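You operate a simulated robot arm through the tools that you are given. There is no shell and no other tool. Be economical: measure what you need, move in short steps, check, and stop when the job is done.

You run a simulated two-armed robot. Do the job below in one go: nothing can be reset, and whatever is moved stays where it is left.

JOB
On the top of the blue bench, fold the blue cloth in half, so that its two long edges meet.

The check looks at the end state, three seconds after you hand in, the way a careful person would. Anything else that was tipped, shoved, dropped, spilled or broken makes it a failure. Flat cloth is picked up by pressing the open fingertips on it (5 to 10 N) and closing them slowly along it; thin cloth reads only 2 to 8 mm in the jaws.

ROBOT AND FRAMES
Two 7-joint arms with two-finger parallel grippers on one trunk, on a base that drives. Base frame: it is fixed to the floor where the robot stands at the start and does not move with it; the origin is under the middle of the robot, x ahead of it, y to its left, z up; the surface under the hand at the start is at about z = 760. Readings come in mm, rad, newtons and seconds.
The left shoulder is at the start at [70, 163, 1070], the right one opposite. With the tool pointing down near the work surface each hand reaches from about 400 to 880 mm from the robot's upright axis, wherever it stands, measured 20 degrees to its own side. Places, roughly: top of the blue bench [500, -600, 800]. Payload 3.43 kg a hand.
The TCP of each hand is the grasp point between the finger pads, 34 mm short of the fingertips. In the tool frame z runs along the fingers and y along their closing line. Largest opening 128 mm; finger width 24, thickness 12; the body of the gripper, 48 by 130 mm, starts 96 mm behind the TCP.
Orientation is told as [roll, pitch, yaw] about the base's x, y, z axes, in that order, counted from this pose: with the fingers straight down and closing along the base's y, the tool's x points along the base's -x, its y along +y and its z along -z.

CONTROLS
- The arms move only by the tool drive_tool. It takes "left_plan", "right_plan" or both (then of equal length, played together; a hand with none holds still); each is a list of rows, each a list of 7 numbers: the opening, from 0 (shut) to 1 (fully open), then the shift along the tool's x, y, z in cm, then the turn, a rotation vector about the tool's x, y, z in rad. In form: [[hand, dx, dy, dz, rx, ry, rz], ...]. A call has 1 to 20 rows; each row shifts and turns the commanded pose from where the row before left it, along the tool's axes as they then stand. Rows are played at 5 a second. More than 50 mm and 0.15 rad between two rows, or a gripper value outside its range, and nothing of the call is played. Where a pose cannot be reached the arm comes as near as it can. A force on the tool above 40 N (or 10 N above the force at the start of the call, whichever is more), or a blocked arm, ends the call early, and 0.2 s more pass. The fingers move at their own pace (about 153 mm/s each) and stop on an object; they squeeze with about 25 N. The grip force told is the motor's: it shows also when the fingers shut on nothing. Time passes only in rows, and 0.2 s behind the last, so rows that do not move let the fingers close. The reply holds the time, the measured pose of the TCP, the force on the tool along the base axes, the opening and the grip force, in the units named above and with some noise, with the torque about the TCP (base axes, N m) and any sound that the robot's microphone picked up.
- Cameras (640 x 400 px; columns grow to the right, rows downward): "scene" is now at [119.5, -3.1, 1266.3]; the picture's right is [-0.08, -1.00, 0.00], its down [-0.84, 0.07, -0.54] and it looks along [0.54, -0.04, -0.84] (base axes); focal length 214 px, centre (320, 200). "left" rides on the left gripper at [76, 11, -160] in its tool frame; the picture's right is [-0.15, 0.99, 0.00], its down [-0.88, -0.13, -0.46] and it looks along [-0.45, -0.07, 0.89] (tool axes); focal length 234 px, centre (320, 200). "right" rides on the right gripper at [76, -11, -160] in its tool frame; the picture's right is [0.15, 0.99, 0.00], its down [-0.88, 0.13, -0.46] and it looks along [-0.45, 0.07, 0.89] (tool axes); focal length 234 px, centre (320, 200). There is no depth. A picture from a camera that has moved, and an enlarged one, comes with that camera's place and axes in the base frame and with its lens.
- get_image(camera): a new picture of that camera. No time passes.
- raise_lower(by): slides the trunk up (or, below 0, down) by that many mm; the arms and the scene camera ride with it, the base frame stays. It gives what a move gives, with no picture.
- steer(legs): drives the robot by 1 to 6 legs, each [ahead, left, turn to the left] in mm, mm and rad, along the robot's own axes; the way and the turn of a leg run together, so that a leg with both is an arc; at most 1500 mm and 3.142 rad a leg. The arms and the cameras ride along, it lands a little off, and it stops where it bumps. It gives what a move gives.
- turn_head(pan, tilt): turns the head with the scene camera to pan (to the left, within 1.501 rad either way) and tilt (down, from -0.506 to 1.204), counted from straight ahead of the robot. It gives what a move gives.
- close_up(camera, box): a new picture of the part [left, top, right, bottom] of that camera's present view, enlarged. No time passes.
- hand_in(): hands the job in; it is judged then, once.

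Work in short steps. Places have to be worked out from the pictures, the camera data and where the tool is seen: move nearer, look again, correct. Check each grasp and each placing, and mend what went wrong. You have 120 turns and 100 pictures in all, those below and enlarged ones among them. Open the grippers and draw the arms clear of the work before you hand the job in, unless the task says otherwise; then end with one line.

The tools are called after "Call:" as name(argument=value, ...) on one line, values as JSON. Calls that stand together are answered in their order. drive_tool: Moves the arms, as the interface text tells. Its arguments: {"type":"object","properties":{"left_plan":{"type":"array"},"right_plan":{"type":"array"}},"required":[]} The other tools are called the same way: raise_lower (by) slides the trunk up or down; steer (legs) drives the base; turn_head (pan, tilt) turns the head that bears the scene camera; get_image (camera) takes a picture; close_up (camera, box) takes an enlarged picture of a part of a camera's view; hand_in () hands the job in.

At the start:

```text
time: 0.0
left_eef_pos: [647.8, 126.9, 905.8]
left_tcp_rot: [-0.001, -0.001, -0.001]
left_wrist_force: [0.7, -0.3, 0.1]
left_moment: [0.01, -0.01, 0.01]
left_gripper_width: 127.9
left_finger_force: 0.0
right_eef_pos: [591.7, -407.5, 1002.1]
right_tcp_rot: [0.0, 0.0, 0.0]
right_wrist_force: [-0.5, -0.1, -0.9]
right_moment: [-0.01, 0.0, -0.01]
right_gripper_width: 128.2
right_finger_force: 0.0
trunk travel left (down, up): [-550.0, 390.0]
robot x, y, heading: [0.3, -1.8, 0.0]
head pan, tilt: [-0.079, 0.998]
```

scene: 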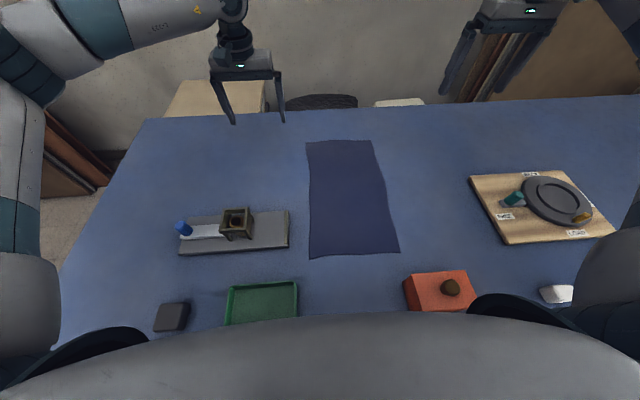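
right: 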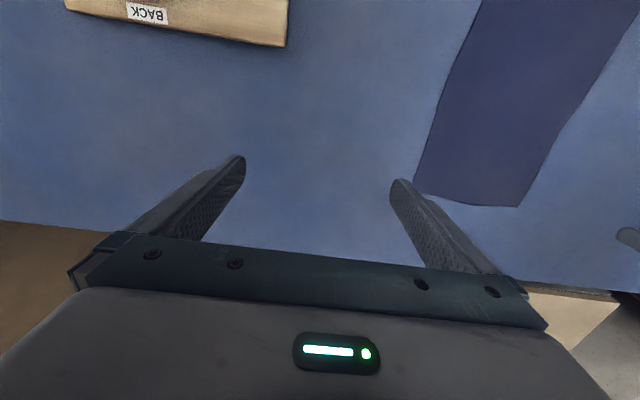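
left: 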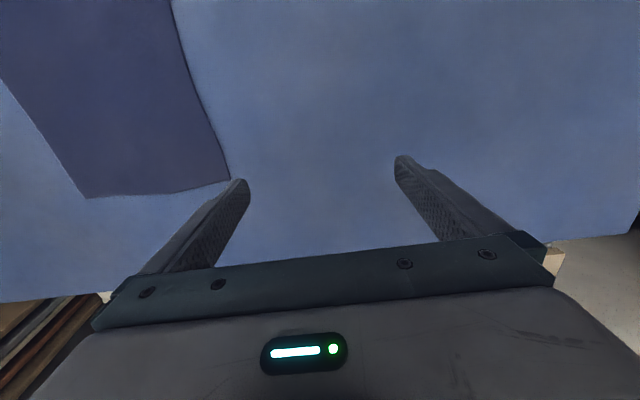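

I'll look to the right first, to see what the "blue bench" is and where the cloth lies relative to it.

Call:
turn_head(pan=-0.9, tilt=0.75)

Call:
get_image(camera="scene")

```text
time: 1.1
left_eef_pos: [648.7, 126.4, 905.6]
left_tcp_rot: [0.001, 0.001, -0.001]
left_wrist_force: [0.7, 0.0, 0.1]
left_moment: [0.0, -0.01, 0.04]
left_gripper_width: 127.9
left_finger_force: 0.0
right_eef_pos: [591.8, -408.0, 1002.3]
right_tcp_rot: [0.0, -0.001, -0.001]
right_wrist_force: [0.7, -0.2, 0.7]
right_moment: [-0.02, 0.0, -0.02]
right_gripper_width: 128.1
right_finger_force: 0.1
trunk travel left (down, up): [-550.0, 390.0]
robot x, y, heading: [1.7, 0.3, -0.001]
head pan, tilt: [-0.901, 0.75]
```

```text
96 pictures are left
camera scene: at [101.5, -62.5, 1285.3], right [-0.78, -0.62, 0.0], down [-0.42, 0.53, -0.73], along [0.45, -0.57, -0.68], focal length 214 px, centre (320, 200)
```

scene: 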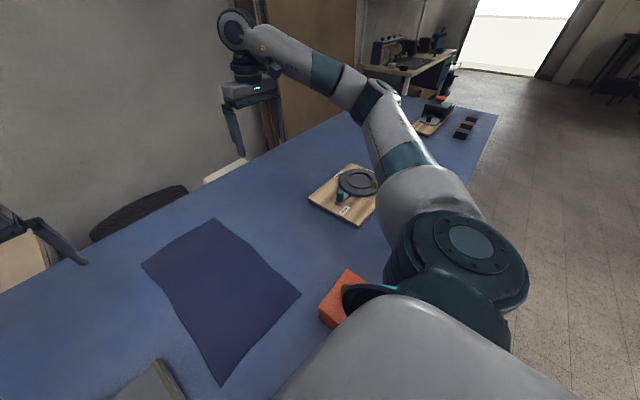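

The bench is the long blue one in front of me. The cloth spans about x 280–680, y −215…+5, with its long edges along x. I'll raise the trunk for clearance, then stand to the right and turned left, so the far hand takes the far end of the left edge and the near hand the near end.

Call:
raise_lower(by=120)

Call:
steer(legs=[[-90, 0, 0], [0, -430, 0], [0, 0, 0.6]])

Call:
turn_head(pan=0.1, tilt=0.9)

Call:
get_image(camera="scene")

```text
time: 2.6
left_eef_pos: [648.6, 126.0, 1024.9]
left_tcp_rot: [0.0, 0.002, 0.0]
left_wrist_force: [-0.1, 0.1, 0.3]
left_moment: [0.01, 0.02, 0.02]
left_gripper_width: 128.1
left_finger_force: 0.2
right_eef_pos: [590.5, -405.3, 1121.6]
right_tcp_rot: [-0.001, 0.001, 0.0]
right_wrist_force: [-0.9, -0.2, -0.5]
right_moment: [0.0, 0.03, 0.01]
right_gripper_width: 127.9
right_finger_force: 0.2
trunk travel left (down, up): [-670.0, 270.0]
robot x, y, heading: [-0.6, -1.6, -0.002]
head pan, tilt: [-0.901, 0.75]
```

```text
time: 5.6
left_eef_pos: [553.0, -223.1, 1024.9]
left_tcp_rot: [0.003, 0.004, 0.018]
left_wrist_force: [-0.1, -0.8, 0.4]
left_moment: [0.08, 0.03, -0.02]
left_gripper_width: 128.2
left_finger_force: 0.1
right_eef_pos: [503.7, -756.4, 1119.1]
right_tcp_rot: [0.003, 0.005, 0.018]
right_wrist_force: [-1.1, -1.7, -0.6]
right_moment: [0.07, 0.03, -0.01]
right_gripper_width: 127.8
right_finger_force: 0.1
trunk travel left (down, up): [-670.0, 270.0]
robot x, y, heading: [-94.9, -358.4, 0.015]
head pan, tilt: [-0.901, 0.75]
stopped in leg 2: the robot was blocked; the commanded pose is now the measured one
```

```text
time: 6.9
left_eef_pos: [548.7, -220.0, 1026.6]
left_tcp_rot: [0.0, -0.001, 0.021]
left_wrist_force: [0.1, -0.9, -0.4]
left_moment: [-0.01, 0.0, 0.02]
left_gripper_width: 128.0
left_finger_force: 0.0
right_eef_pos: [498.7, -753.6, 1122.3]
right_tcp_rot: [-0.001, 0.0, 0.02]
right_wrist_force: [-0.3, -0.5, -0.2]
right_moment: [0.0, -0.01, 0.01]
right_gripper_width: 128.4
right_finger_force: 0.1
trunk travel left (down, up): [-670.0, 270.0]
robot x, y, heading: [-94.7, -357.8, 0.02]
head pan, tilt: [0.099, 0.901]
```

```text
95 pictures are left
camera scene: at [27.0, -345.6, 1393.5], right [0.11, -0.99, 0.0], down [-0.78, -0.09, -0.62], along [0.62, 0.07, -0.78], focal length 214 px, centre (320, 200)
```

scene: 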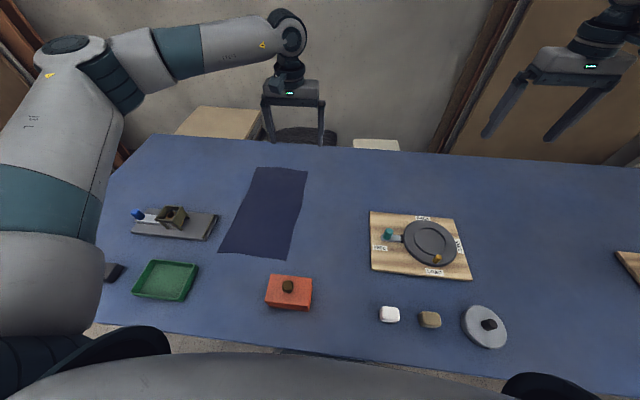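

The base was blocked at y ≈ −358. I'll look down to the right to see what it met.

Call:
turn_head(pan=-1.45, tilt=1.0)

Call:
get_image(camera="scene")

```text
time: 8.5
left_eef_pos: [549.9, -218.2, 1026.2]
left_tcp_rot: [0.0, 0.001, 0.02]
left_wrist_force: [0.6, 0.1, 1.2]
left_moment: [0.0, 0.0, 0.03]
left_gripper_width: 128.2
left_finger_force: 0.0
right_eef_pos: [500.6, -753.9, 1121.9]
right_tcp_rot: [0.0, 0.001, 0.019]
right_wrist_force: [-0.3, 0.1, 0.0]
right_moment: [-0.02, -0.02, -0.01]
right_gripper_width: 127.8
right_finger_force: 0.0
trunk travel left (down, up): [-670.0, 270.0]
robot x, y, heading: [-97.8, -360.3, 0.017]
head pan, tilt: [-1.45, 1.0]
```

```text
94 pictures are left
camera scene: at [-38.0, -423.6, 1386.2], right [-0.99, -0.14, 0.0], down [-0.11, 0.83, -0.54], along [0.07, -0.54, -0.84], focal length 214 px, centre (320, 200)
```

scene: 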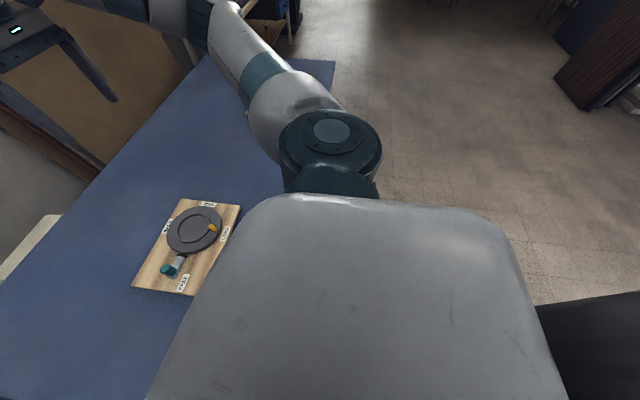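

Something, likely a bench leg, stops the base at y ≈ −360, so I'll work from just left of here. I'll free the contact and turn left.

Call:
steer(legs=[[0, 25, 0], [0, 0, 0.58]])

Call:
turn_head(pan=0.0, tilt=0.9)

Call:
get_image(camera="scene")

```text
time: 10.9
left_eef_pos: [370.1, 134.6, 1025.6]
left_tcp_rot: [0.0, -0.001, 0.592]
left_wrist_force: [-0.4, 0.5, -0.1]
left_moment: [-0.01, 0.04, -0.01]
left_gripper_width: 128.0
left_finger_force: 0.0
right_eef_pos: [618.6, -342.3, 1122.7]
right_tcp_rot: [0.002, 0.0, 0.593]
right_wrist_force: [0.1, 0.2, 0.5]
right_moment: [0.03, 0.02, -0.04]
right_gripper_width: 128.0
right_finger_force: 0.0
trunk travel left (down, up): [-670.0, 270.0]
robot x, y, heading: [-97.4, -334.2, 0.586]
head pan, tilt: [-1.45, 1.0]
```

```text
time: 12.5
left_eef_pos: [371.6, 133.5, 1025.6]
left_tcp_rot: [-0.001, 0.0, 0.59]
left_wrist_force: [-0.9, -0.2, -0.7]
left_moment: [-0.01, 0.03, 0.01]
left_gripper_width: 127.8
left_finger_force: 0.0
right_eef_pos: [619.9, -341.0, 1120.5]
right_tcp_rot: [-0.001, 0.0, 0.592]
right_wrist_force: [-0.4, 0.0, -0.2]
right_moment: [0.02, 0.02, 0.01]
right_gripper_width: 128.1
right_finger_force: 0.1
trunk travel left (down, up): [-670.0, 270.0]
robot x, y, heading: [-97.7, -334.6, 0.592]
head pan, tilt: [0.0, 0.901]
```

```text
93 pictures are left
camera scene: at [6.7, -260.6, 1393.4], right [0.55, -0.83, 0.0], down [-0.65, -0.43, -0.62], along [0.52, 0.34, -0.78], focal length 214 px, centre (320, 200)
```

scene: 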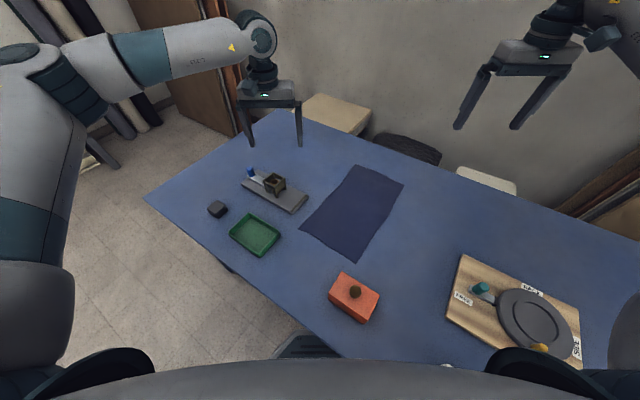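

The cloth corners re-measure consistently at about (279,1), (673,−5), (684,−212) and (284,−203), z 760. I'll turn both tools to yaw ≈ 1.57, so they close along the edge, and narrow the fingers.

Call:
drive_tool(left_plan=[[0.3, 0, 0, 0, 0, 0, -0.14], [0.3, 0, 0, 0, 0, 0, -0.14], [0.3, 0, 0, 0, 0, 0, -0.14], [0.3, 0, 0, 0, 0, 0, -0.14], [0.3, 0, 0, 0, 0, 0, -0.14], [0.3, 0, 0, 0, 0, 0, -0.14], [0.3, 0, 0, 0, 0, 0, -0.14]], right_plan=[[0.3, 0, 0, 0, 0, 0, -0.14], [0.3, 0, 0, 0, 0, 0, -0.14], [0.3, 0, 0, 0, 0, 0, -0.14], [0.3, 0, 0, 0, 0, 0, -0.14], [0.3, 0, 0, 0, 0, 0, -0.14], [0.3, 0, 0, 0, 0, 0, -0.14], [0.3, 0, 0, 0, 0, 0, -0.14]])

Call:
get_image(camera="scene")

```text
time: 14.1
left_eef_pos: [369.9, 134.2, 1025.8]
left_tcp_rot: [-0.002, -0.001, 1.573]
left_wrist_force: [0.3, 0.1, -0.6]
left_moment: [-0.01, -0.01, -0.02]
left_gripper_width: 38.3
left_finger_force: 0.0
right_eef_pos: [496.2, -312.6, 1123.4]
right_tcp_rot: [-0.001, 0.004, 1.57]
right_wrist_force: [-0.4, 0.8, -0.3]
right_moment: [-0.02, 0.02, -0.02]
right_gripper_width: 38.5
right_finger_force: 0.1
right hand out of reach, approached as far as the arm can: row 5, 6, 7
trunk travel left (down, up): [-670.0, 270.0]
robot x, y, heading: [-97.4, -327.7, 0.593]
head pan, tilt: [0.0, 0.901]
```

```text
92 pictures are left
camera scene: at [6.3, -259.6, 1393.4], right [0.55, -0.83, 0.0], down [-0.65, -0.44, -0.62], along [0.52, 0.34, -0.78], focal length 214 px, centre (320, 200)
```

scene: 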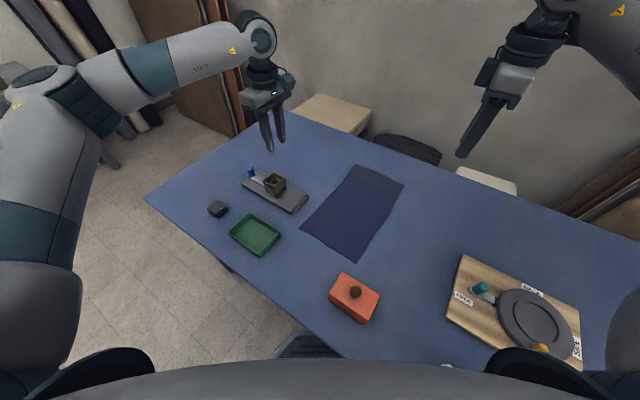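

The left tool is turned; the right one is at a wrist limit there, but moving it left to its target should ease that. I'll move both above their grasp spots, left to (320,−17) and right to (635,−20).

Call:
drive_tool(left_plan=[[0.3, 1.89, 0.62, 0, 0, 0, 0], [0.3, 1.89, 0.62, 0, 0, 0, 0], [0.3, 1.89, 0.62, 0, 0, 0, 0], [0.3, 1.89, 0.62, 0, 0, 0, 0], [0.3, 1.89, 0.62, 0, 0, 0, 0], [0.3, 1.89, 0.62, 0, 0, 0, 0], [0.3, 1.89, 0.62, 0, 0, 0, 0], [0.3, 1.89, 0.62, 0, 0, 0, 0]], right_plan=[[0.3, -4, -0.2, 1, 0, 0, 0], [0.3, -4, -0.2, 1, 0, 0, 0], [0.3, -4, -0.2, 1, 0, 0, 0], [0.3, -4, -0.2, 1, 0, 0, 0], [0.3, -4, -0.2, 1, 0, 0, 0], [0.3, -4, -0.2, 1, 0, 0, 0], [0.3, -4, -0.2, 1, 0, 0, 0], [0.3, -4, -0.2, 2, 0, 0, 0]])

Call:
get_image(camera="scene")

```text
time: 15.9
left_eef_pos: [321.6, -17.0, 1025.4]
left_tcp_rot: [0.001, -0.001, 1.572]
left_wrist_force: [0.3, -0.8, -0.2]
left_moment: [0.02, 0.02, 0.0]
left_gripper_width: 38.6
left_finger_force: 0.0
right_eef_pos: [507.4, -85.2, 1063.6]
right_tcp_rot: [0.002, -0.002, 1.566]
right_wrist_force: [0.0, -0.1, -0.3]
right_moment: [0.01, 0.03, -0.01]
right_gripper_width: 38.4
right_finger_force: 0.0
right hand out of reach, approached as far as the arm can: row 6, 7, 8
trunk travel left (down, up): [-670.0, 270.0]
robot x, y, heading: [-99.6, -333.8, 0.583]
head pan, tilt: [0.0, 0.901]
```

```text
91 pictures are left
camera scene: at [7.2, -261.9, 1393.5], right [0.55, -0.83, 0.0], down [-0.65, -0.43, -0.62], along [0.52, 0.35, -0.78], focal length 214 px, centre (320, 200)
```

scene: 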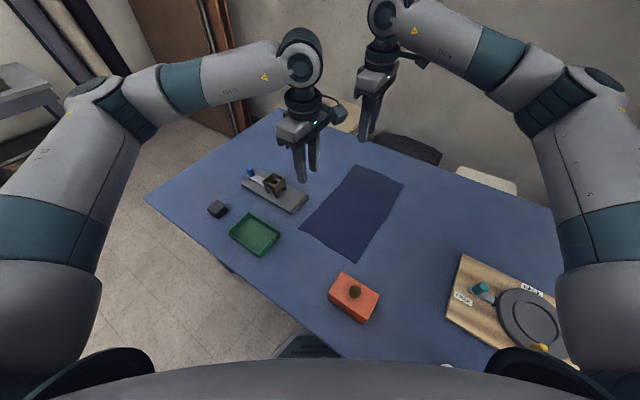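

The right hand stopped short at about (507,−85), likely the wrist limit at this yaw. I'll ease its yaw to about 1.15 at the commanded spot.

Call:
drive_tool(right_plan=[[0.3, 0, 0, 0, 0, 0, 0.14], [0.3, 0, 0, 0, 0, 0, 0.14], [0.3, 0, 0, 0, 0, 0, 0.14], [0.3, 0, 0, 0, 0, 0, 0], [0.3, 0, 0, 0, 0, 0, 0]])

```text
time: 17.1
left_eef_pos: [321.1, -17.5, 1025.5]
left_tcp_rot: [0.001, -0.002, 1.57]
left_wrist_force: [0.4, 0.0, 0.4]
left_moment: [0.0, 0.0, -0.02]
left_gripper_width: 38.4
left_finger_force: 0.0
right_eef_pos: [504.5, -87.2, 1064.0]
right_tcp_rot: [0.001, 0.0, 1.151]
right_wrist_force: [0.9, -0.1, 0.0]
right_moment: [-0.02, -0.02, 0.01]
right_gripper_width: 38.6
right_finger_force: 0.1
trunk travel left (down, up): [-670.0, 270.0]
robot x, y, heading: [-95.3, -329.1, 0.589]
head pan, tilt: [0.0, 0.901]
```

The commanded pose had been reset to the measured one. From (505,−87) I'll move the right hand to (635,−20) at yaw 1.15.

Call:
drive_tool(right_plan=[[0.3, -2.85, -2.28, 0.7, 0, 0, 0], [0.3, -2.85, -2.28, 0.7, 0, 0, 0], [0.3, -2.85, -2.28, 0.7, 0, 0, 0], [0.3, -2.85, -2.28, 0.7, 0, 0, 0]])

```text
time: 18.1
left_eef_pos: [320.0, -17.4, 1025.6]
left_tcp_rot: [-0.001, 0.0, 1.571]
left_wrist_force: [-1.0, -0.6, -0.2]
left_moment: [0.01, -0.01, 0.01]
left_gripper_width: 38.3
left_finger_force: 0.1
right_eef_pos: [610.7, -30.7, 1039.0]
right_tcp_rot: [0.0, 0.0, 1.152]
right_wrist_force: [-0.8, 0.7, 0.7]
right_moment: [0.01, 0.03, 0.0]
right_gripper_width: 38.3
right_finger_force: 0.0
right hand out of reach, approached as far as the arm can: row 4
trunk travel left (down, up): [-670.0, 270.0]
robot x, y, heading: [-98.2, -329.8, 0.592]
head pan, tilt: [0.0, 0.901]
```

I'm near the reach limit, so I'll drive forward 50 mm along the heading; the hands are high and clear.

Call:
steer(legs=[[50, 0, 0]])

```text
time: 19.0
left_eef_pos: [362.9, 10.9, 1026.8]
left_tcp_rot: [0.0, 0.0, 1.571]
left_wrist_force: [-0.9, 0.9, 0.2]
left_moment: [0.05, -0.01, 0.0]
left_gripper_width: 38.3
left_finger_force: 0.0
right_eef_pos: [650.8, -3.0, 1040.0]
right_tcp_rot: [-0.002, -0.002, 1.151]
right_wrist_force: [-0.4, 0.7, 0.5]
right_moment: [-0.01, 0.0, -0.02]
right_gripper_width: 38.3
right_finger_force: 0.1
trunk travel left (down, up): [-670.0, 270.0]
robot x, y, heading: [-56.9, -301.8, 0.588]
head pan, tilt: [0.0, 0.901]
```

Driving worked. Now I'll set both hands over the grasp spots and lower the trunk by 150 mm.

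Call:
drive_tool(left_plan=[[0.3, 1.4, 2.15, 0, 0, 0, 0], [0.3, 1.4, 2.15, 0, 0, 0, 0]], right_plan=[[0.3, 1.0, 0.3, 0, 0, 0, 0], [0.3, 1.0, 0.3, 1.3, 0, 0, 0]])

Call:
raise_lower(by=-150)

Call:
get_image(camera="left")

Call:
get_image(camera="right")

Call:
get_image(camera="scene")

```text
time: 19.6
left_eef_pos: [322.5, -17.4, 1025.1]
left_tcp_rot: [0.002, 0.001, 1.57]
left_wrist_force: [0.4, -0.7, -0.4]
left_moment: [-0.02, 0.0, -0.03]
left_gripper_width: 38.3
left_finger_force: 0.0
right_eef_pos: [640.9, -19.1, 1025.5]
right_tcp_rot: [0.003, 0.0, 1.149]
right_wrist_force: [-0.2, 0.8, -0.6]
right_moment: [0.03, -0.02, 0.02]
right_gripper_width: 38.3
right_finger_force: 0.0
trunk travel left (down, up): [-670.0, 270.0]
robot x, y, heading: [-58.0, -306.4, 0.586]
head pan, tilt: [0.0, 0.901]
```

```text
time: 21.4
left_eef_pos: [321.5, -17.6, 876.9]
left_tcp_rot: [-0.002, 0.001, 1.571]
left_wrist_force: [0.0, 0.1, -0.5]
left_moment: [0.03, -0.01, 0.0]
left_gripper_width: 38.3
left_finger_force: 0.1
right_eef_pos: [639.8, -19.2, 877.0]
right_tcp_rot: [-0.001, 0.001, 1.149]
right_wrist_force: [0.8, 0.2, 0.5]
right_moment: [-0.01, 0.02, 0.03]
right_gripper_width: 38.6
right_finger_force: 0.0
trunk travel left (down, up): [-520.0, 420.0]
robot x, y, heading: [-53.5, -308.2, 0.592]
head pan, tilt: [0.0, 0.901]
```

```text
90 pictures are left
camera left: at [310.5, -93.7, 1035.8], right [-0.99, 0.15, 0.0], down [0.13, 0.88, 0.46], along [0.07, 0.45, -0.89], focal length 234 px, centre (320, 200)
```

left: 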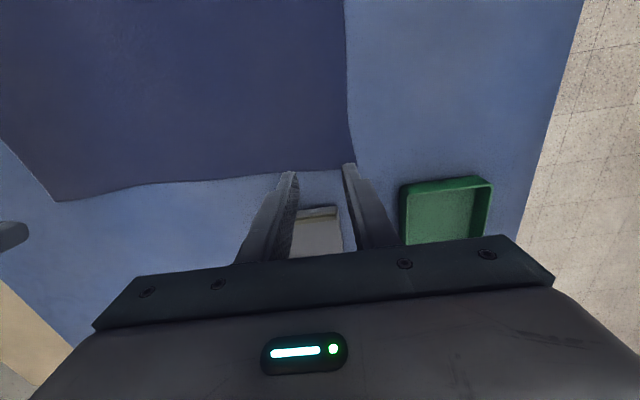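

```text
89 pictures are left
camera right: at [620.1, -92.6, 1036.4], right [-0.96, 0.27, 0.0], down [0.24, 0.86, 0.46], along [0.12, 0.44, -0.89], focal length 234 px, centre (320, 200)
```

right: 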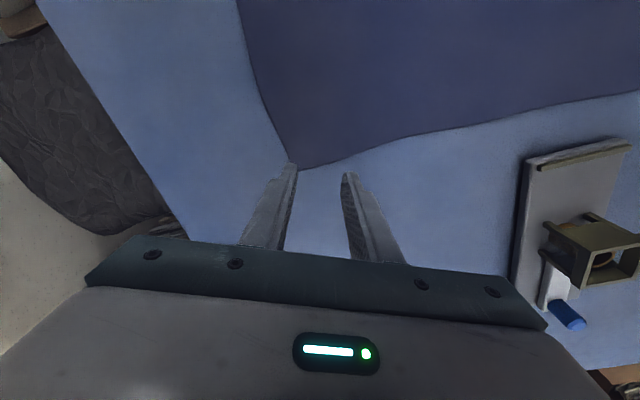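

```text
88 pictures are left
camera scene: at [48.5, -232.6, 1243.5], right [0.55, -0.83, 0.0], down [-0.65, -0.43, -0.62], along [0.52, 0.34, -0.78], focal length 214 px, centre (320, 200)
```

scene: 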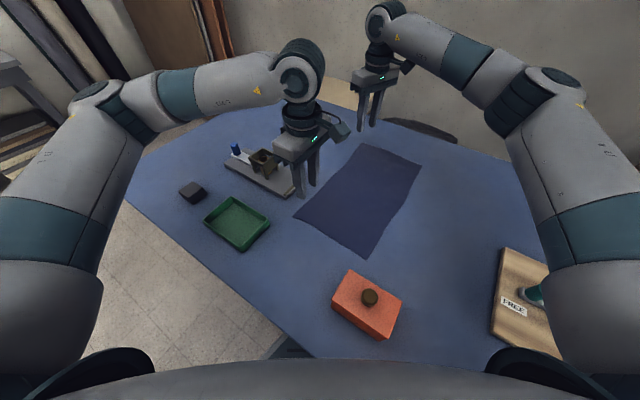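

Both wrist views agree: the left edge runs straight from (282,2) to (672,−5), and the hands are 15 mm inside it. I'll descend to about 5 mm above the cloth.

Call:
drive_tool(left_plan=[[0.3, 0, 0, 2.0, 0, 0, 0], [0.3, 0, 0, 2.0, 0, 0, 0], [0.3, 0, 0, 2.0, 0, 0, 0], [0.3, 0, 0, 1.6, 0, 0, 0], [0.3, 0, 0, 0, 0, 0, 0]], right_plan=[[0.3, 0, 0, 2.0, 0, 0, 0], [0.3, 0, 0, 2.0, 0, 0, 0], [0.3, 0, 0, 2.0, 0, 0, 0], [0.3, 0, 0, 1.6, 0, 0, 0], [0.3, 0, 0, 0, 0, 0, 0]])

Call:
drive_tool(left_plan=[[0.3, 0, 0, 0.3, 0, 0, 0], [0.3, 0, 0, 0.3, 0, 0, 0], [0.3, 0, 0, 0, 0, 0, 0]], right_plan=[[0.3, 0, 0, 0.3, 0, 0, 0], [0.3, 0, 0, 0.3, 0, 0, 0], [0.3, 0, 0, 0, 0, 0, 0]])

```text
time: 22.6
left_eef_pos: [319.7, -17.7, 797.7]
left_tcp_rot: [-0.001, 0.0, 1.569]
left_wrist_force: [0.2, 0.0, -0.1]
left_moment: [-0.02, -0.01, -0.01]
left_gripper_width: 38.3
left_finger_force: 0.1
right_eef_pos: [640.9, -20.2, 799.5]
right_tcp_rot: [-0.001, 0.0, 1.151]
right_wrist_force: [0.3, -0.4, -0.5]
right_moment: [0.01, -0.02, -0.03]
right_gripper_width: 38.0
right_finger_force: 0.1
trunk travel left (down, up): [-520.0, 420.0]
robot x, y, heading: [-53.2, -302.4, 0.59]
head pan, tilt: [0.0, 0.901]
```

```text
time: 23.4
left_eef_pos: [321.7, -17.2, 796.4]
left_tcp_rot: [-0.005, -0.002, 1.571]
left_wrist_force: [0.2, 0.8, 34.4]
left_moment: [0.04, 0.83, -0.03]
left_gripper_width: 38.3
left_finger_force: 0.0
right_eef_pos: [640.8, -19.4, 797.4]
right_tcp_rot: [-0.004, -0.001, 1.149]
right_wrist_force: [0.0, 0.5, -0.1]
right_moment: [0.0, 0.04, 0.01]
right_gripper_width: 38.2
right_finger_force: 0.0
trunk travel left (down, up): [-520.0, 420.0]
robot x, y, heading: [-57.5, -308.3, 0.588]
head pan, tilt: [0.0, 0.901]
```

The left hand presses 34 N, too hard, and the right isn't touching yet. I'll ease the left up and step the right down gently.

Call:
drive_tool(left_plan=[[0.3, 0, 0, -0.2, 0, 0, 0], [0.3, 0, 0, 0, 0, 0, 0]], right_plan=[[0.3, 0, 0, 0.1, 0, 0, 0], [0.3, 0, 0, 0, 0, 0, 0]])

```text
time: 24.0
left_eef_pos: [320.7, -16.6, 795.5]
left_tcp_rot: [-0.002, -0.002, 1.571]
left_wrist_force: [5.2, 0.4, 21.9]
left_moment: [0.1, 0.23, -0.02]
left_gripper_width: 37.4
left_finger_force: 0.1
right_eef_pos: [639.6, -20.7, 795.3]
right_tcp_rot: [-0.001, -0.003, 1.151]
right_wrist_force: [-0.2, 0.1, 9.2]
right_moment: [0.02, 0.06, -0.01]
right_gripper_width: 38.7
right_finger_force: 0.0
trunk travel left (down, up): [-520.0, 420.0]
robot x, y, heading: [-54.6, -304.1, 0.585]
head pan, tilt: [0.0, 0.901]
```

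Right presses 9 N, which is good; left still 22 N. I'll raise the left by 2 mm more.

Call:
drive_tool(left_plan=[[0.3, 0, 0, -0.2, 0, 0, 0], [0.3, 0, 0, 0, 0, 0, 0]])

```text
time: 24.6
left_eef_pos: [318.6, -17.4, 796.4]
left_tcp_rot: [0.001, -0.002, 1.569]
left_wrist_force: [0.5, -0.1, 0.3]
left_moment: [0.02, 0.01, -0.01]
left_gripper_width: 38.3
left_finger_force: 0.0
right_eef_pos: [639.8, -21.2, 796.7]
right_tcp_rot: [-0.003, -0.003, 1.151]
right_wrist_force: [1.2, -2.7, 17.6]
right_moment: [-0.05, 0.15, 0.04]
right_gripper_width: 38.2
right_finger_force: 0.0
trunk travel left (down, up): [-520.0, 420.0]
robot x, y, heading: [-57.0, -305.2, 0.587]
head pan, tilt: [0.0, 0.901]
```

Contact stiffness is about 10 N/mm, so I'll trim both by 0.8 mm.

Call:
drive_tool(left_plan=[[0.3, 0, 0, 0.1, 0, 0, 0], [0.3, 0, 0, 0, 0, 0, 0]], right_plan=[[0.3, 0, 0, -0.08, 0, 0, 0], [0.3, 0, 0, 0, 0, 0, 0]])

```text
time: 25.2
left_eef_pos: [320.0, -18.7, 796.9]
left_tcp_rot: [-0.003, -0.002, 1.571]
left_wrist_force: [-0.2, 0.1, -0.4]
left_moment: [0.04, 0.01, 0.02]
left_gripper_width: 38.5
left_finger_force: 0.0
right_eef_pos: [638.7, -19.0, 794.9]
right_tcp_rot: [-0.001, -0.001, 1.149]
right_wrist_force: [2.9, -1.2, 18.4]
right_moment: [0.03, 0.02, 0.0]
right_gripper_width: 38.0
right_finger_force: 0.1
trunk travel left (down, up): [-520.0, 420.0]
robot x, y, heading: [-56.8, -305.8, 0.589]
head pan, tilt: [0.0, 0.901]
```

Call:
drive_tool(left_plan=[[0.3, 0, 0, 0.08, 0, 0, 0], [0.3, 0, 0, 0, 0, 0, 0]], right_plan=[[0.3, 0, 0, -0.08, 0, 0, 0], [0.3, 0, 0, 0, 0, 0, 0]])

```text
time: 25.8
left_eef_pos: [320.7, -16.7, 795.2]
left_tcp_rot: [-0.002, -0.001, 1.571]
left_wrist_force: [-1.5, 1.5, 7.8]
left_moment: [0.04, 0.13, 0.03]
left_gripper_width: 38.6
left_finger_force: 0.1
right_eef_pos: [638.6, -19.3, 796.0]
right_tcp_rot: [-0.002, 0.001, 1.15]
right_wrist_force: [0.9, -1.8, 9.6]
right_moment: [-0.03, -0.05, -0.02]
right_gripper_width: 38.3
right_finger_force: 0.0
trunk travel left (down, up): [-520.0, 420.0]
robot x, y, heading: [-57.8, -304.9, 0.585]
head pan, tilt: [0.0, 0.901]
```

Both hands now press at 8–10 N. I'll close slowly along the cloth.

Call:
drive_tool(left_plan=[[0.26, 0, 0, 0, 0, 0, 0], [0.22, 0, 0, 0, 0, 0, 0], [0.18, 0, 0, 0, 0, 0, 0], [0.14, 0, 0, 0, 0, 0, 0], [0.1, 0, 0, 0, 0, 0, 0], [0.06, 0, 0, 0, 0, 0, 0], [0.03, 0, 0, 0, 0, 0, 0], [0, 0, 0, 0, 0, 0, 0], [0, 0, 0, 0, 0, 0, 0]], right_plan=[[0.26, 0, 0, 0, 0, 0, 0], [0.22, 0, 0, 0, 0, 0, 0], [0.18, 0, 0, 0, 0, 0, 0], [0.14, 0, 0, 0, 0, 0, 0], [0.1, 0, 0, 0, 0, 0, 0], [0.06, 0, 0, 0, 0, 0, 0], [0.03, 0, 0, 0, 0, 0, 0], [0, 0, 0, 0, 0, 0, 0], [0, 0, 0, 0, 0, 0, 0]])

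Call:
get_image(camera="left")

Call:
get_image(camera="right")

```text
time: 27.8
left_eef_pos: [321.8, -16.8, 796.3]
left_tcp_rot: [-0.002, -0.001, 1.57]
left_wrist_force: [1.0, 0.1, 15.6]
left_moment: [0.07, -0.03, -0.02]
left_gripper_width: 7.0
left_finger_force: 25.6
right_eef_pos: [639.7, -19.4, 796.2]
right_tcp_rot: [0.0, -0.002, 1.152]
right_wrist_force: [-3.4, -0.6, 3.3]
right_moment: [-0.04, 0.1, 0.03]
right_gripper_width: 2.3
right_finger_force: 24.7
trunk travel left (down, up): [-520.0, 420.0]
robot x, y, heading: [-57.2, -302.2, 0.588]
head pan, tilt: [0.0, 0.901]
```

```text
87 pictures are left
camera left: at [309.9, -94.6, 955.9], right [-0.99, 0.15, 0.0], down [0.13, 0.88, 0.46], along [0.07, 0.45, -0.89], focal length 234 px, centre (320, 200)
```

left: 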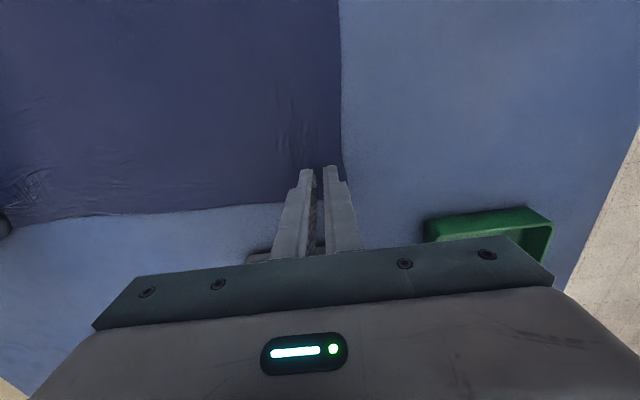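

```text
86 pictures are left
camera right: at [619.3, -93.0, 955.1], right [-0.96, 0.27, 0.0], down [0.24, 0.86, 0.46], along [0.12, 0.44, -0.89], focal length 234 px, centre (320, 200)
```

right: 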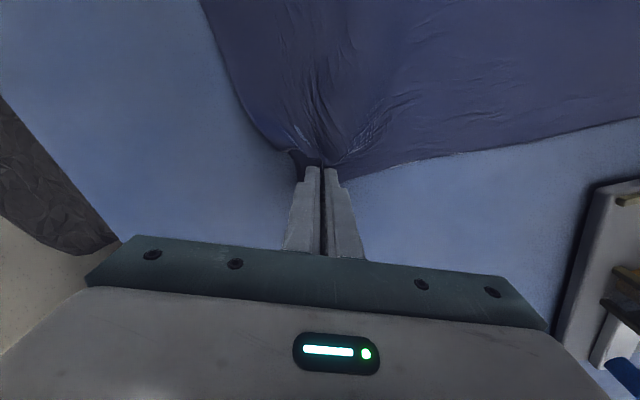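

Both jaws appear to hold cloth (7.0 and 2.3 mm). I'll lift 40 mm and look.

Call:
drive_tool(left_plan=[[0, 0, 0, -1, 0, 0, 0], [0, 0, 0, -1, 0, 0, 0], [0, 0, 0, -1, 0, 0, 0], [0, 0, 0, -1, 0, 0, 0]], right_plan=[[0, 0, 0, -1, 0, 0, 0], [0, 0, 0, -1, 0, 0, 0], [0, 0, 0, -1, 0, 0, 0], [0, 0, 0, -1, 0, 0, 0]])

Call:
get_image(camera="left")

Call:
get_image(camera="right")

Call:
close_up(camera="scene", box=[220, 80, 480, 280])

```text
time: 28.8
left_eef_pos: [319.2, -17.4, 836.5]
left_tcp_rot: [0.001, 0.0, 1.572]
left_wrist_force: [0.0, 0.7, 0.1]
left_moment: [0.0, -0.01, 0.0]
left_gripper_width: 0.1
left_finger_force: 24.3
right_eef_pos: [641.0, -19.0, 836.6]
right_tcp_rot: [0.0, 0.002, 1.149]
right_wrist_force: [-0.4, -0.3, 0.1]
right_moment: [0.06, -0.05, 0.04]
right_gripper_width: 2.1
right_finger_force: 24.9
trunk travel left (down, up): [-520.0, 420.0]
robot x, y, heading: [-55.5, -307.7, 0.588]
head pan, tilt: [0.0, 0.901]
```

```text
85 pictures are left
camera left: at [309.4, -93.5, 996.3], right [-0.99, 0.15, 0.0], down [0.13, 0.88, 0.46], along [0.07, 0.45, -0.89], focal length 234 px, centre (320, 200)
```

left: 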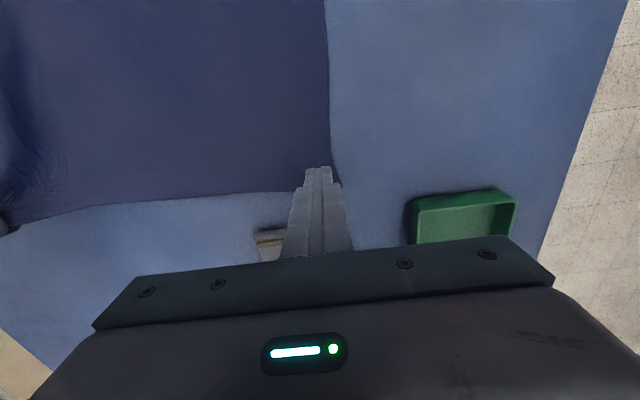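

```text
84 pictures are left
camera right: at [620.5, -92.6, 995.5], right [-0.96, 0.27, 0.0], down [0.24, 0.86, 0.46], along [0.12, 0.44, -0.89], focal length 234 px, centre (320, 200)
```

right: 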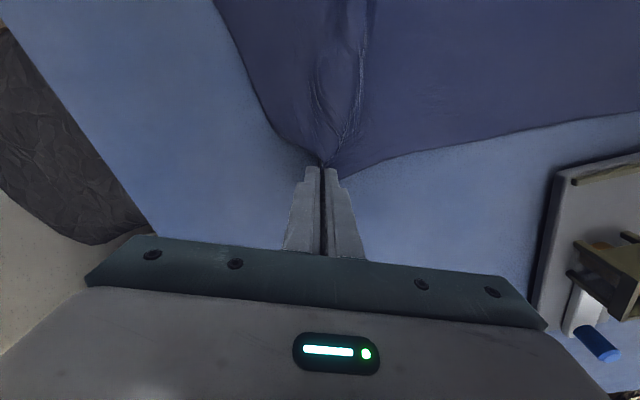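

```text
2.00 times, centred on (350, 180) of scene
camera zoom: at [48.4, -232.8, 1243.4], right [0.55, -0.83, 0.0], down [-0.65, -0.43, -0.62], along [0.52, 0.34, -0.78], focal length 429 px, centre (260, 240)
```

zoom: 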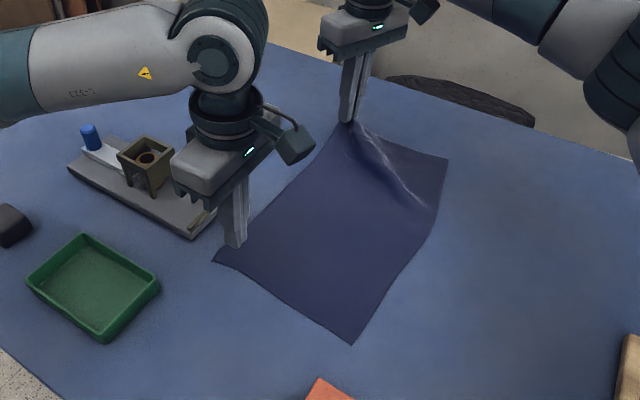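

The left lost it (0.1 mm); the right holds. I'll lower the right to let the cloth lie again, and raise and open the left to look at the near corner.

Call:
drive_tool(left_plan=[[0, 0, 0, -1, 0, 0, 0], [0.2, 0, 0, -1, 0, 0, 0], [0.4, 0, 0, -1, 0, 0, 0], [0.4, 0, 0, -1, 0, 0, 0]], right_plan=[[0, 0, 0, 1, 0, 0, 0], [0, 0, 0, 1, 0, 0, 0], [0, 0, 0, 1, 0, 0, 0], [0, 0, 0, 0.6, 0, 0, 0]])

Call:
get_image(camera="left")

```text
time: 29.8
left_eef_pos: [322.2, -17.1, 876.1]
left_tcp_rot: [-0.001, 0.0, 1.57]
left_wrist_force: [-0.8, 0.3, 0.5]
left_moment: [0.05, -0.01, 0.0]
left_gripper_width: 51.3
left_finger_force: 0.1
right_eef_pos: [640.7, -16.7, 800.1]
right_tcp_rot: [0.0, -0.001, 1.152]
right_wrist_force: [-0.1, -0.3, 0.2]
right_moment: [-0.01, -0.01, 0.02]
right_gripper_width: 2.3
right_finger_force: 25.0
trunk travel left (down, up): [-520.0, 420.0]
robot x, y, heading: [-56.6, -303.6, 0.592]
head pan, tilt: [0.0, 0.901]
```

```text
82 pictures are left
camera left: at [312.0, -93.7, 1036.6], right [-0.99, 0.15, 0.0], down [0.13, 0.88, 0.46], along [0.07, 0.45, -0.89], focal length 234 px, centre (320, 200)
```

left: 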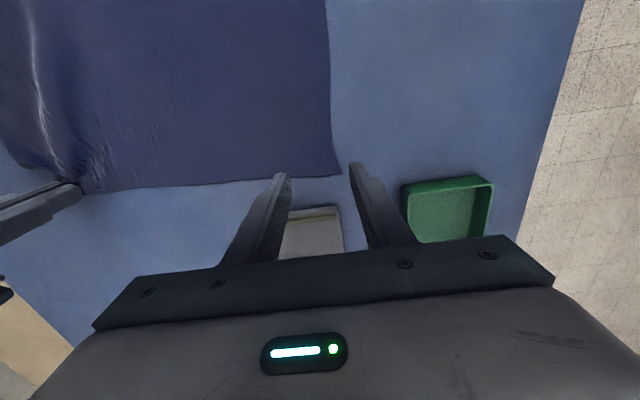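

The near corner is now at about (304,15), with the edge through (393,8). I'll move the left hand to (345,−3), opening 51 mm, and descend to near contact.

Call:
drive_tool(left_plan=[[0.4, -1.4, -2.3, 0, 0, 0, 0], [0.4, 0, 0, 2.6, 0, 0, 0], [0.4, 0, 0, 2.6, 0, 0, 0], [0.4, 0, 0, 2.6, 0, 0, 0], [0.4, 0, 0, 0.15, 0, 0, 0], [0.4, 0, 0, 0, 0, 0, 0]])

```text
time: 31.2
left_eef_pos: [343.3, -1.6, 796.2]
left_tcp_rot: [0.0, -0.001, 1.57]
left_wrist_force: [0.2, 0.7, 1.9]
left_moment: [-0.01, 0.05, 0.0]
left_gripper_width: 51.1
left_finger_force: 0.1
right_eef_pos: [639.9, -17.2, 800.1]
right_tcp_rot: [0.0, 0.0, 1.151]
right_wrist_force: [0.3, -0.1, 0.0]
right_moment: [0.0, -0.01, 0.01]
right_gripper_width: 2.2
right_finger_force: 25.0
trunk travel left (down, up): [-520.0, 420.0]
robot x, y, heading: [-55.8, -304.2, 0.59]
head pan, tilt: [0.0, 0.901]
```

Just touching. I'll press 1 mm more and read the force.

Call:
drive_tool(left_plan=[[0.4, 0, 0, 0.08, 0, 0, 0], [0.4, 0, 0, 0, 0, 0, 0]])

```text
time: 31.8
left_eef_pos: [343.7, -2.6, 796.2]
left_tcp_rot: [0.0, 0.0, 1.57]
left_wrist_force: [-0.4, 0.1, 0.7]
left_moment: [0.02, 0.01, -0.01]
left_gripper_width: 51.1
left_finger_force: 0.2
right_eef_pos: [639.8, -17.1, 799.9]
right_tcp_rot: [0.0, 0.0, 1.151]
right_wrist_force: [-0.3, 0.1, 0.5]
right_moment: [-0.01, -0.03, 0.02]
right_gripper_width: 2.1
right_finger_force: 25.1
trunk travel left (down, up): [-520.0, 420.0]
robot x, y, heading: [-54.2, -305.0, 0.592]
head pan, tilt: [0.0, 0.901]
```

Call:
drive_tool(left_plan=[[0.4, 0, 0, 0.1, 0, 0, 0], [0.4, 0, 0, 0, 0, 0, 0]])

```text
time: 32.4
left_eef_pos: [344.1, -1.7, 795.6]
left_tcp_rot: [-0.002, 0.0, 1.572]
left_wrist_force: [-0.6, 0.8, 10.7]
left_moment: [-0.02, 0.18, -0.04]
left_gripper_width: 51.4
left_finger_force: 0.1
right_eef_pos: [639.4, -17.0, 800.6]
right_tcp_rot: [-0.001, -0.001, 1.151]
right_wrist_force: [0.3, 0.1, -0.1]
right_moment: [-0.01, -0.02, 0.04]
right_gripper_width: 2.1
right_finger_force: 24.7
trunk travel left (down, up): [-520.0, 420.0]
robot x, y, heading: [-56.8, -305.4, 0.586]
head pan, tilt: [0.0, 0.901]
```

The moment shows only the near finger bearing, so I'll tilt about −0.012 rad to level the two fingertips.

Call:
drive_tool(left_plan=[[0.4, 0, 0, 0.0, -0.012, 0, 0], [0.4, 0, 0, 0, 0, 0, 0]])

```text
time: 33.0
left_eef_pos: [343.9, -1.6, 795.3]
left_tcp_rot: [0.008, 0.0, 1.57]
left_wrist_force: [1.1, 1.8, 15.5]
left_moment: [0.05, -0.49, 0.1]
left_gripper_width: 51.5
left_finger_force: 0.1
right_eef_pos: [639.3, -18.1, 800.3]
right_tcp_rot: [0.001, 0.001, 1.152]
right_wrist_force: [-0.6, 1.1, -1.1]
right_moment: [0.01, -0.03, 0.02]
right_gripper_width: 1.9
right_finger_force: 25.3
trunk travel left (down, up): [-520.0, 420.0]
robot x, y, heading: [-54.4, -304.9, 0.588]
head pan, tilt: [0.0, 0.901]
```

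Over-corrected. I'll turn half of it back.

Call:
drive_tool(left_plan=[[0.4, 0, 0, 0.0, 0.007, 0, 0], [0.4, 0, 0, 0, 0, 0, 0]])

```text
time: 33.6
left_eef_pos: [342.7, -2.8, 795.4]
left_tcp_rot: [0.005, -0.001, 1.572]
left_wrist_force: [0.3, 5.2, 20.2]
left_moment: [0.14, -0.25, 0.02]
left_gripper_width: 51.3
left_finger_force: 0.4
right_eef_pos: [639.1, -16.9, 801.1]
right_tcp_rot: [-0.001, -0.001, 1.152]
right_wrist_force: [0.0, 0.0, 0.4]
right_moment: [-0.04, -0.02, 0.02]
right_gripper_width: 2.4
right_finger_force: 25.1
trunk travel left (down, up): [-520.0, 420.0]
robot x, y, heading: [-56.4, -302.7, 0.59]
head pan, tilt: [0.0, 0.901]
```

Call:
drive_tool(left_plan=[[0.4, 0, 0, -0.07, 0.002, 0, 0], [0.4, 0, 0, 0, 0, 0, 0]])

```text
time: 34.2
left_eef_pos: [343.3, -2.9, 795.3]
left_tcp_rot: [0.002, 0.0, 1.571]
left_wrist_force: [0.7, 3.7, 17.9]
left_moment: [0.12, -0.14, 0.03]
left_gripper_width: 51.4
left_finger_force: 0.0
right_eef_pos: [638.3, -18.3, 801.4]
right_tcp_rot: [-0.002, -0.001, 1.15]
right_wrist_force: [-0.4, 0.0, -0.6]
right_moment: [0.0, 0.01, -0.01]
right_gripper_width: 2.3
right_finger_force: 25.0
trunk travel left (down, up): [-520.0, 420.0]
robot x, y, heading: [-56.8, -305.6, 0.59]
head pan, tilt: [0.0, 0.901]
```

The fingers are balanced now at about 18 N. I'll back off slightly to near 10 N and close slowly.

Call:
drive_tool(left_plan=[[0.4, 0, 0, -0.06, 0, 0, 0], [0.36, 0, 0, 0, 0, 0, 0], [0.32, 0, 0, 0, 0, 0, 0], [0.28, 0, 0, 0, 0, 0, 0], [0.24, 0, 0, 0, 0, 0, 0], [0.2, 0, 0, 0, 0, 0, 0], [0.16, 0, 0, 0, 0, 0, 0], [0.12, 0, 0, 0, 0, 0, 0], [0.08, 0, 0, 0, 0, 0, 0], [0.04, 0, 0, 0, 0, 0, 0], [0, 0, 0, 0, 0, 0, 0], [0, 0, 0, 0, 0, 0, 0], [0, 0, 0, 0, 0, 0, 0]])

Call:
get_image(camera="left")

```text
time: 37.0
left_eef_pos: [343.0, -2.7, 795.7]
left_tcp_rot: [0.002, 0.0, 1.571]
left_wrist_force: [7.4, 0.0, 5.7]
left_moment: [-0.03, -0.29, 0.04]
left_gripper_width: 9.0
left_finger_force: 25.1
right_eef_pos: [639.9, -17.6, 799.8]
right_tcp_rot: [-0.002, 0.0, 1.152]
right_wrist_force: [-7.1, 0.0, 0.2]
right_moment: [-0.01, 0.23, 0.01]
right_gripper_width: 2.3
right_finger_force: 25.2
trunk travel left (down, up): [-520.0, 420.0]
robot x, y, heading: [-58.1, -304.7, 0.587]
head pan, tilt: [0.0, 0.901]
```

```text
81 pictures are left
camera left: at [333.2, -79.0, 956.1], right [-0.99, 0.15, 0.0], down [0.13, 0.88, 0.46], along [0.07, 0.45, -0.89], focal length 234 px, centre (320, 200)
```

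left: 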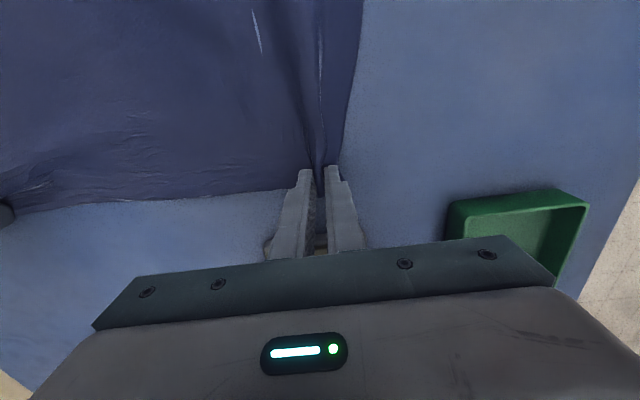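

A clear ridge is pinched, and the cloth is pulled taut between the hands (7 N). I'll relax 8 mm toward the right hand and lift both a little.

Call:
drive_tool(left_plan=[[0, 0, -0.4, 0, 0, 0, 0], [0, 0, -0.4, 0, 0, 0, 0], [0, 0, 0, -0.7, 0, 0, 0], [0, 0, 0, -0.7, 0, 0, 0], [0, 0, 0, -0.7, 0, 0, 0], [0, 0, 0, -0.7, 0, 0, 0]], right_plan=[[0, 0, 0, 0, 0, 0, 0], [0, 0, 0, 0, 0, 0, 0], [0, 0, 0, -0.7, 0, 0, 0], [0, 0, 0, -0.7, 0, 0, 0], [0, 0, 0, -0.7, 0, 0, 0], [0, 0, 0, -0.7, 0, 0, 0]])

Call:
get_image(camera="left")

Call:
close_up(camera="scene", box=[220, 80, 480, 280])

```text
time: 38.4
left_eef_pos: [351.1, -4.5, 823.6]
left_tcp_rot: [0.003, 0.001, 1.571]
left_wrist_force: [0.4, 0.4, -0.1]
left_moment: [-0.01, -0.08, 0.02]
left_gripper_width: 7.7
left_finger_force: 25.2
right_eef_pos: [640.2, -18.0, 826.6]
right_tcp_rot: [0.001, 0.0, 1.152]
right_wrist_force: [-1.2, -0.4, 0.3]
right_moment: [-0.02, 0.05, 0.01]
right_gripper_width: 2.1
right_finger_force: 25.0
trunk travel left (down, up): [-520.0, 420.0]
robot x, y, heading: [-56.9, -303.6, 0.591]
head pan, tilt: [0.0, 0.901]
```

```text
80 pictures are left
camera left: at [341.4, -80.0, 984.1], right [-0.99, 0.15, 0.0], down [0.13, 0.88, 0.46], along [0.06, 0.45, -0.89], focal length 234 px, centre (320, 200)
```

left: 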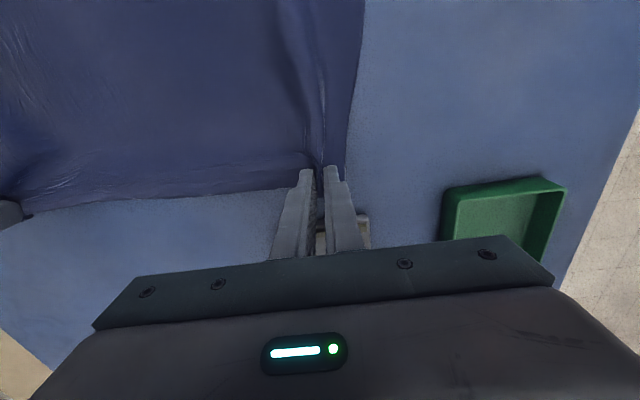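

```text
2.00 times, centred on (350, 180) of scene
camera zoom: at [48.6, -232.8, 1243.4], right [0.55, -0.83, 0.0], down [-0.65, -0.43, -0.62], along [0.52, 0.34, -0.78], focal length 429 px, centre (260, 240)
```

zoom: 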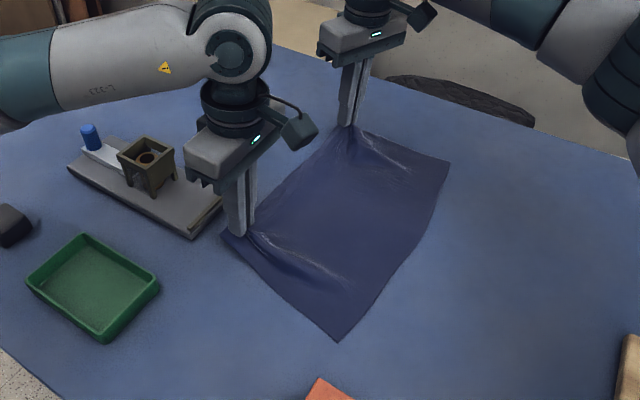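

Both ends are held and lifted 28 mm. I'll swing up and over along an arc to the middle (y ≈ −100, TCP z ≈ 877).

Call:
drive_tool(left_plan=[[0, 1.3, 0, -1.65, 0, 0, 0], [0, 1.3, 0, -1.65, 0, 0, 0], [0, 1.75, 0, -0.75, 0, 0, 0], [0, 1.75, 0, -0.75, 0, 0, 0], [0, 1.75, 0, -0.2, 0, 0, 0], [0, 1.75, 0, -0.2, 0, 0, 0]], right_plan=[[0, 1.0, -0.45, -1.65, 0, 0, 0], [0, 1.0, -0.45, -1.65, 0, 0, 0], [0, 1.46, -0.65, -0.75, 0, 0, 0], [0, 1.46, -0.65, -0.75, 0, 0, 0], [0, 1.46, -0.65, -0.1, 0, 0, 0], [0, 1.46, -0.65, -0.1, 0, 0, 0]])

Call:
get_image(camera="scene")

Call:
get_image(camera="left")

```text
time: 39.8
left_eef_pos: [352.6, -101.1, 876.9]
left_tcp_rot: [0.003, 0.0, 1.569]
left_wrist_force: [0.2, 0.3, -1.2]
left_moment: [0.01, -0.02, -0.06]
left_gripper_width: 7.5
left_finger_force: 25.1
right_eef_pos: [639.7, -105.9, 880.1]
right_tcp_rot: [0.001, -0.002, 1.149]
right_wrist_force: [-0.4, -0.2, 0.5]
right_moment: [0.01, 0.02, -0.01]
right_gripper_width: 2.4
right_finger_force: 24.4
trunk travel left (down, up): [-520.0, 420.0]
robot x, y, heading: [-52.5, -302.7, 0.585]
head pan, tilt: [0.0, 0.901]
```

```text
78 pictures are left
camera scene: at [48.9, -233.7, 1243.5], right [0.55, -0.83, 0.0], down [-0.65, -0.43, -0.62], along [0.52, 0.34, -0.78], focal length 214 px, centre (320, 200)
```

scene: 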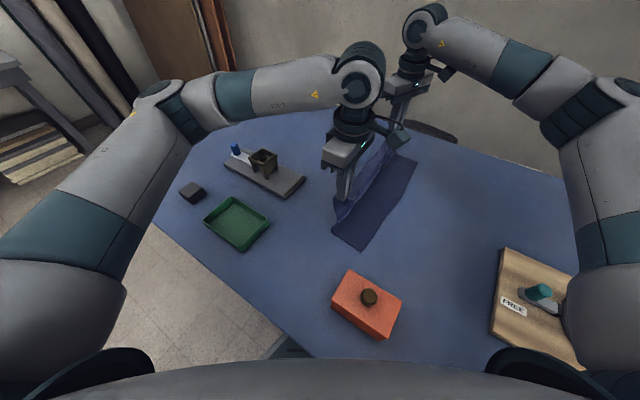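

```text
77 pictures are left
camera left: at [343.3, -177.1, 1037.3], right [-0.99, 0.15, 0.0], down [0.13, 0.88, 0.46], along [0.06, 0.45, -0.89], focal length 234 px, centre (320, 200)
```

left: 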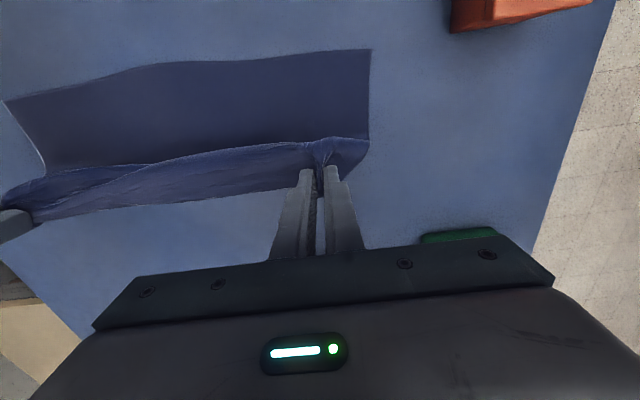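

The fold is forming well; the free right edge lies at y ≈ −197 (near), −214 (mid) and −209 (far). I'll tilt the tools in small steps (bodies leaning toward −y) so the edge is turned over properly, watching reach.

Call:
drive_tool(left_plan=[[0, 0, 0, 0, 0, -0.1, 0], [0, 0, 0, 0, 0, -0.1, 0], [0, 0, 0, 0, 0, -0.1, 0]], right_plan=[[0, 0, 0, 0, -0.041, -0.091, 0], [0, 0, 0, 0, -0.041, -0.091, 0], [0, 0, 0, 0, -0.041, -0.091, 0]])

```text
time: 40.6
left_eef_pos: [353.5, -100.3, 876.7]
left_tcp_rot: [0.004, -0.304, 1.568]
left_wrist_force: [1.3, -0.1, -0.4]
left_moment: [0.02, -0.02, -0.01]
left_gripper_width: 7.6
left_finger_force: 25.1
right_eef_pos: [640.9, -106.6, 879.0]
right_tcp_rot: [0.128, -0.274, 1.132]
right_wrist_force: [-1.0, -1.1, -0.8]
right_moment: [0.03, 0.01, 0.04]
right_gripper_width: 2.2
right_finger_force: 25.0
trunk travel left (down, up): [-520.0, 420.0]
robot x, y, heading: [-55.0, -307.1, 0.585]
head pan, tilt: [0.0, 0.901]
```

Tilt is at 0.3 without trouble. Another 0.3.

Call:
drive_tool(left_plan=[[0, 0, 0, 0, 0, -0.1, 0], [0, 0, 0, 0, 0, -0.1, 0], [0, 0, 0, 0, 0, -0.1, 0]], right_plan=[[0, 0, 0, 0, -0.041, -0.091, 0], [0, 0, 0, 0, -0.041, -0.091, 0], [0, 0, 0, 0, -0.041, -0.091, 0]])

Call:
get_image(camera="scene")

```text
time: 41.4
left_eef_pos: [352.7, -100.3, 876.1]
left_tcp_rot: [0.004, -0.602, 1.567]
left_wrist_force: [1.8, 0.2, -0.5]
left_moment: [0.04, -0.06, -0.01]
left_gripper_width: 7.6
left_finger_force: 24.6
right_eef_pos: [640.3, -106.4, 878.7]
right_tcp_rot: [0.274, -0.543, 1.075]
right_wrist_force: [-0.8, -1.0, 0.0]
right_moment: [0.03, 0.03, 0.03]
right_gripper_width: 2.5
right_finger_force: 24.5
trunk travel left (down, up): [-520.0, 420.0]
robot x, y, heading: [-56.5, -304.7, 0.588]
head pan, tilt: [0.0, 0.901]
```

```text
76 pictures are left
camera scene: at [49.1, -234.3, 1243.5], right [0.55, -0.83, 0.0], down [-0.65, -0.43, -0.62], along [0.52, 0.35, -0.78], focal length 214 px, centre (320, 200)
```

scene: 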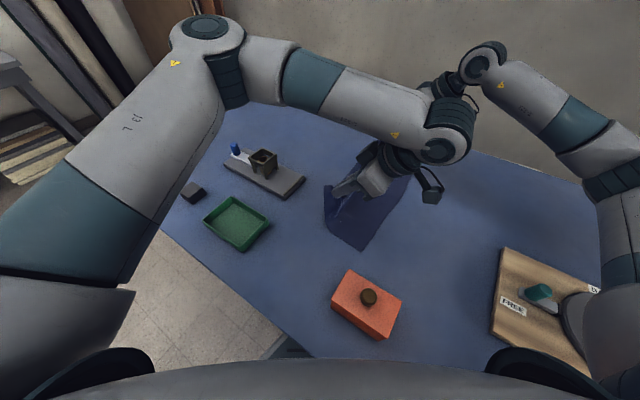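

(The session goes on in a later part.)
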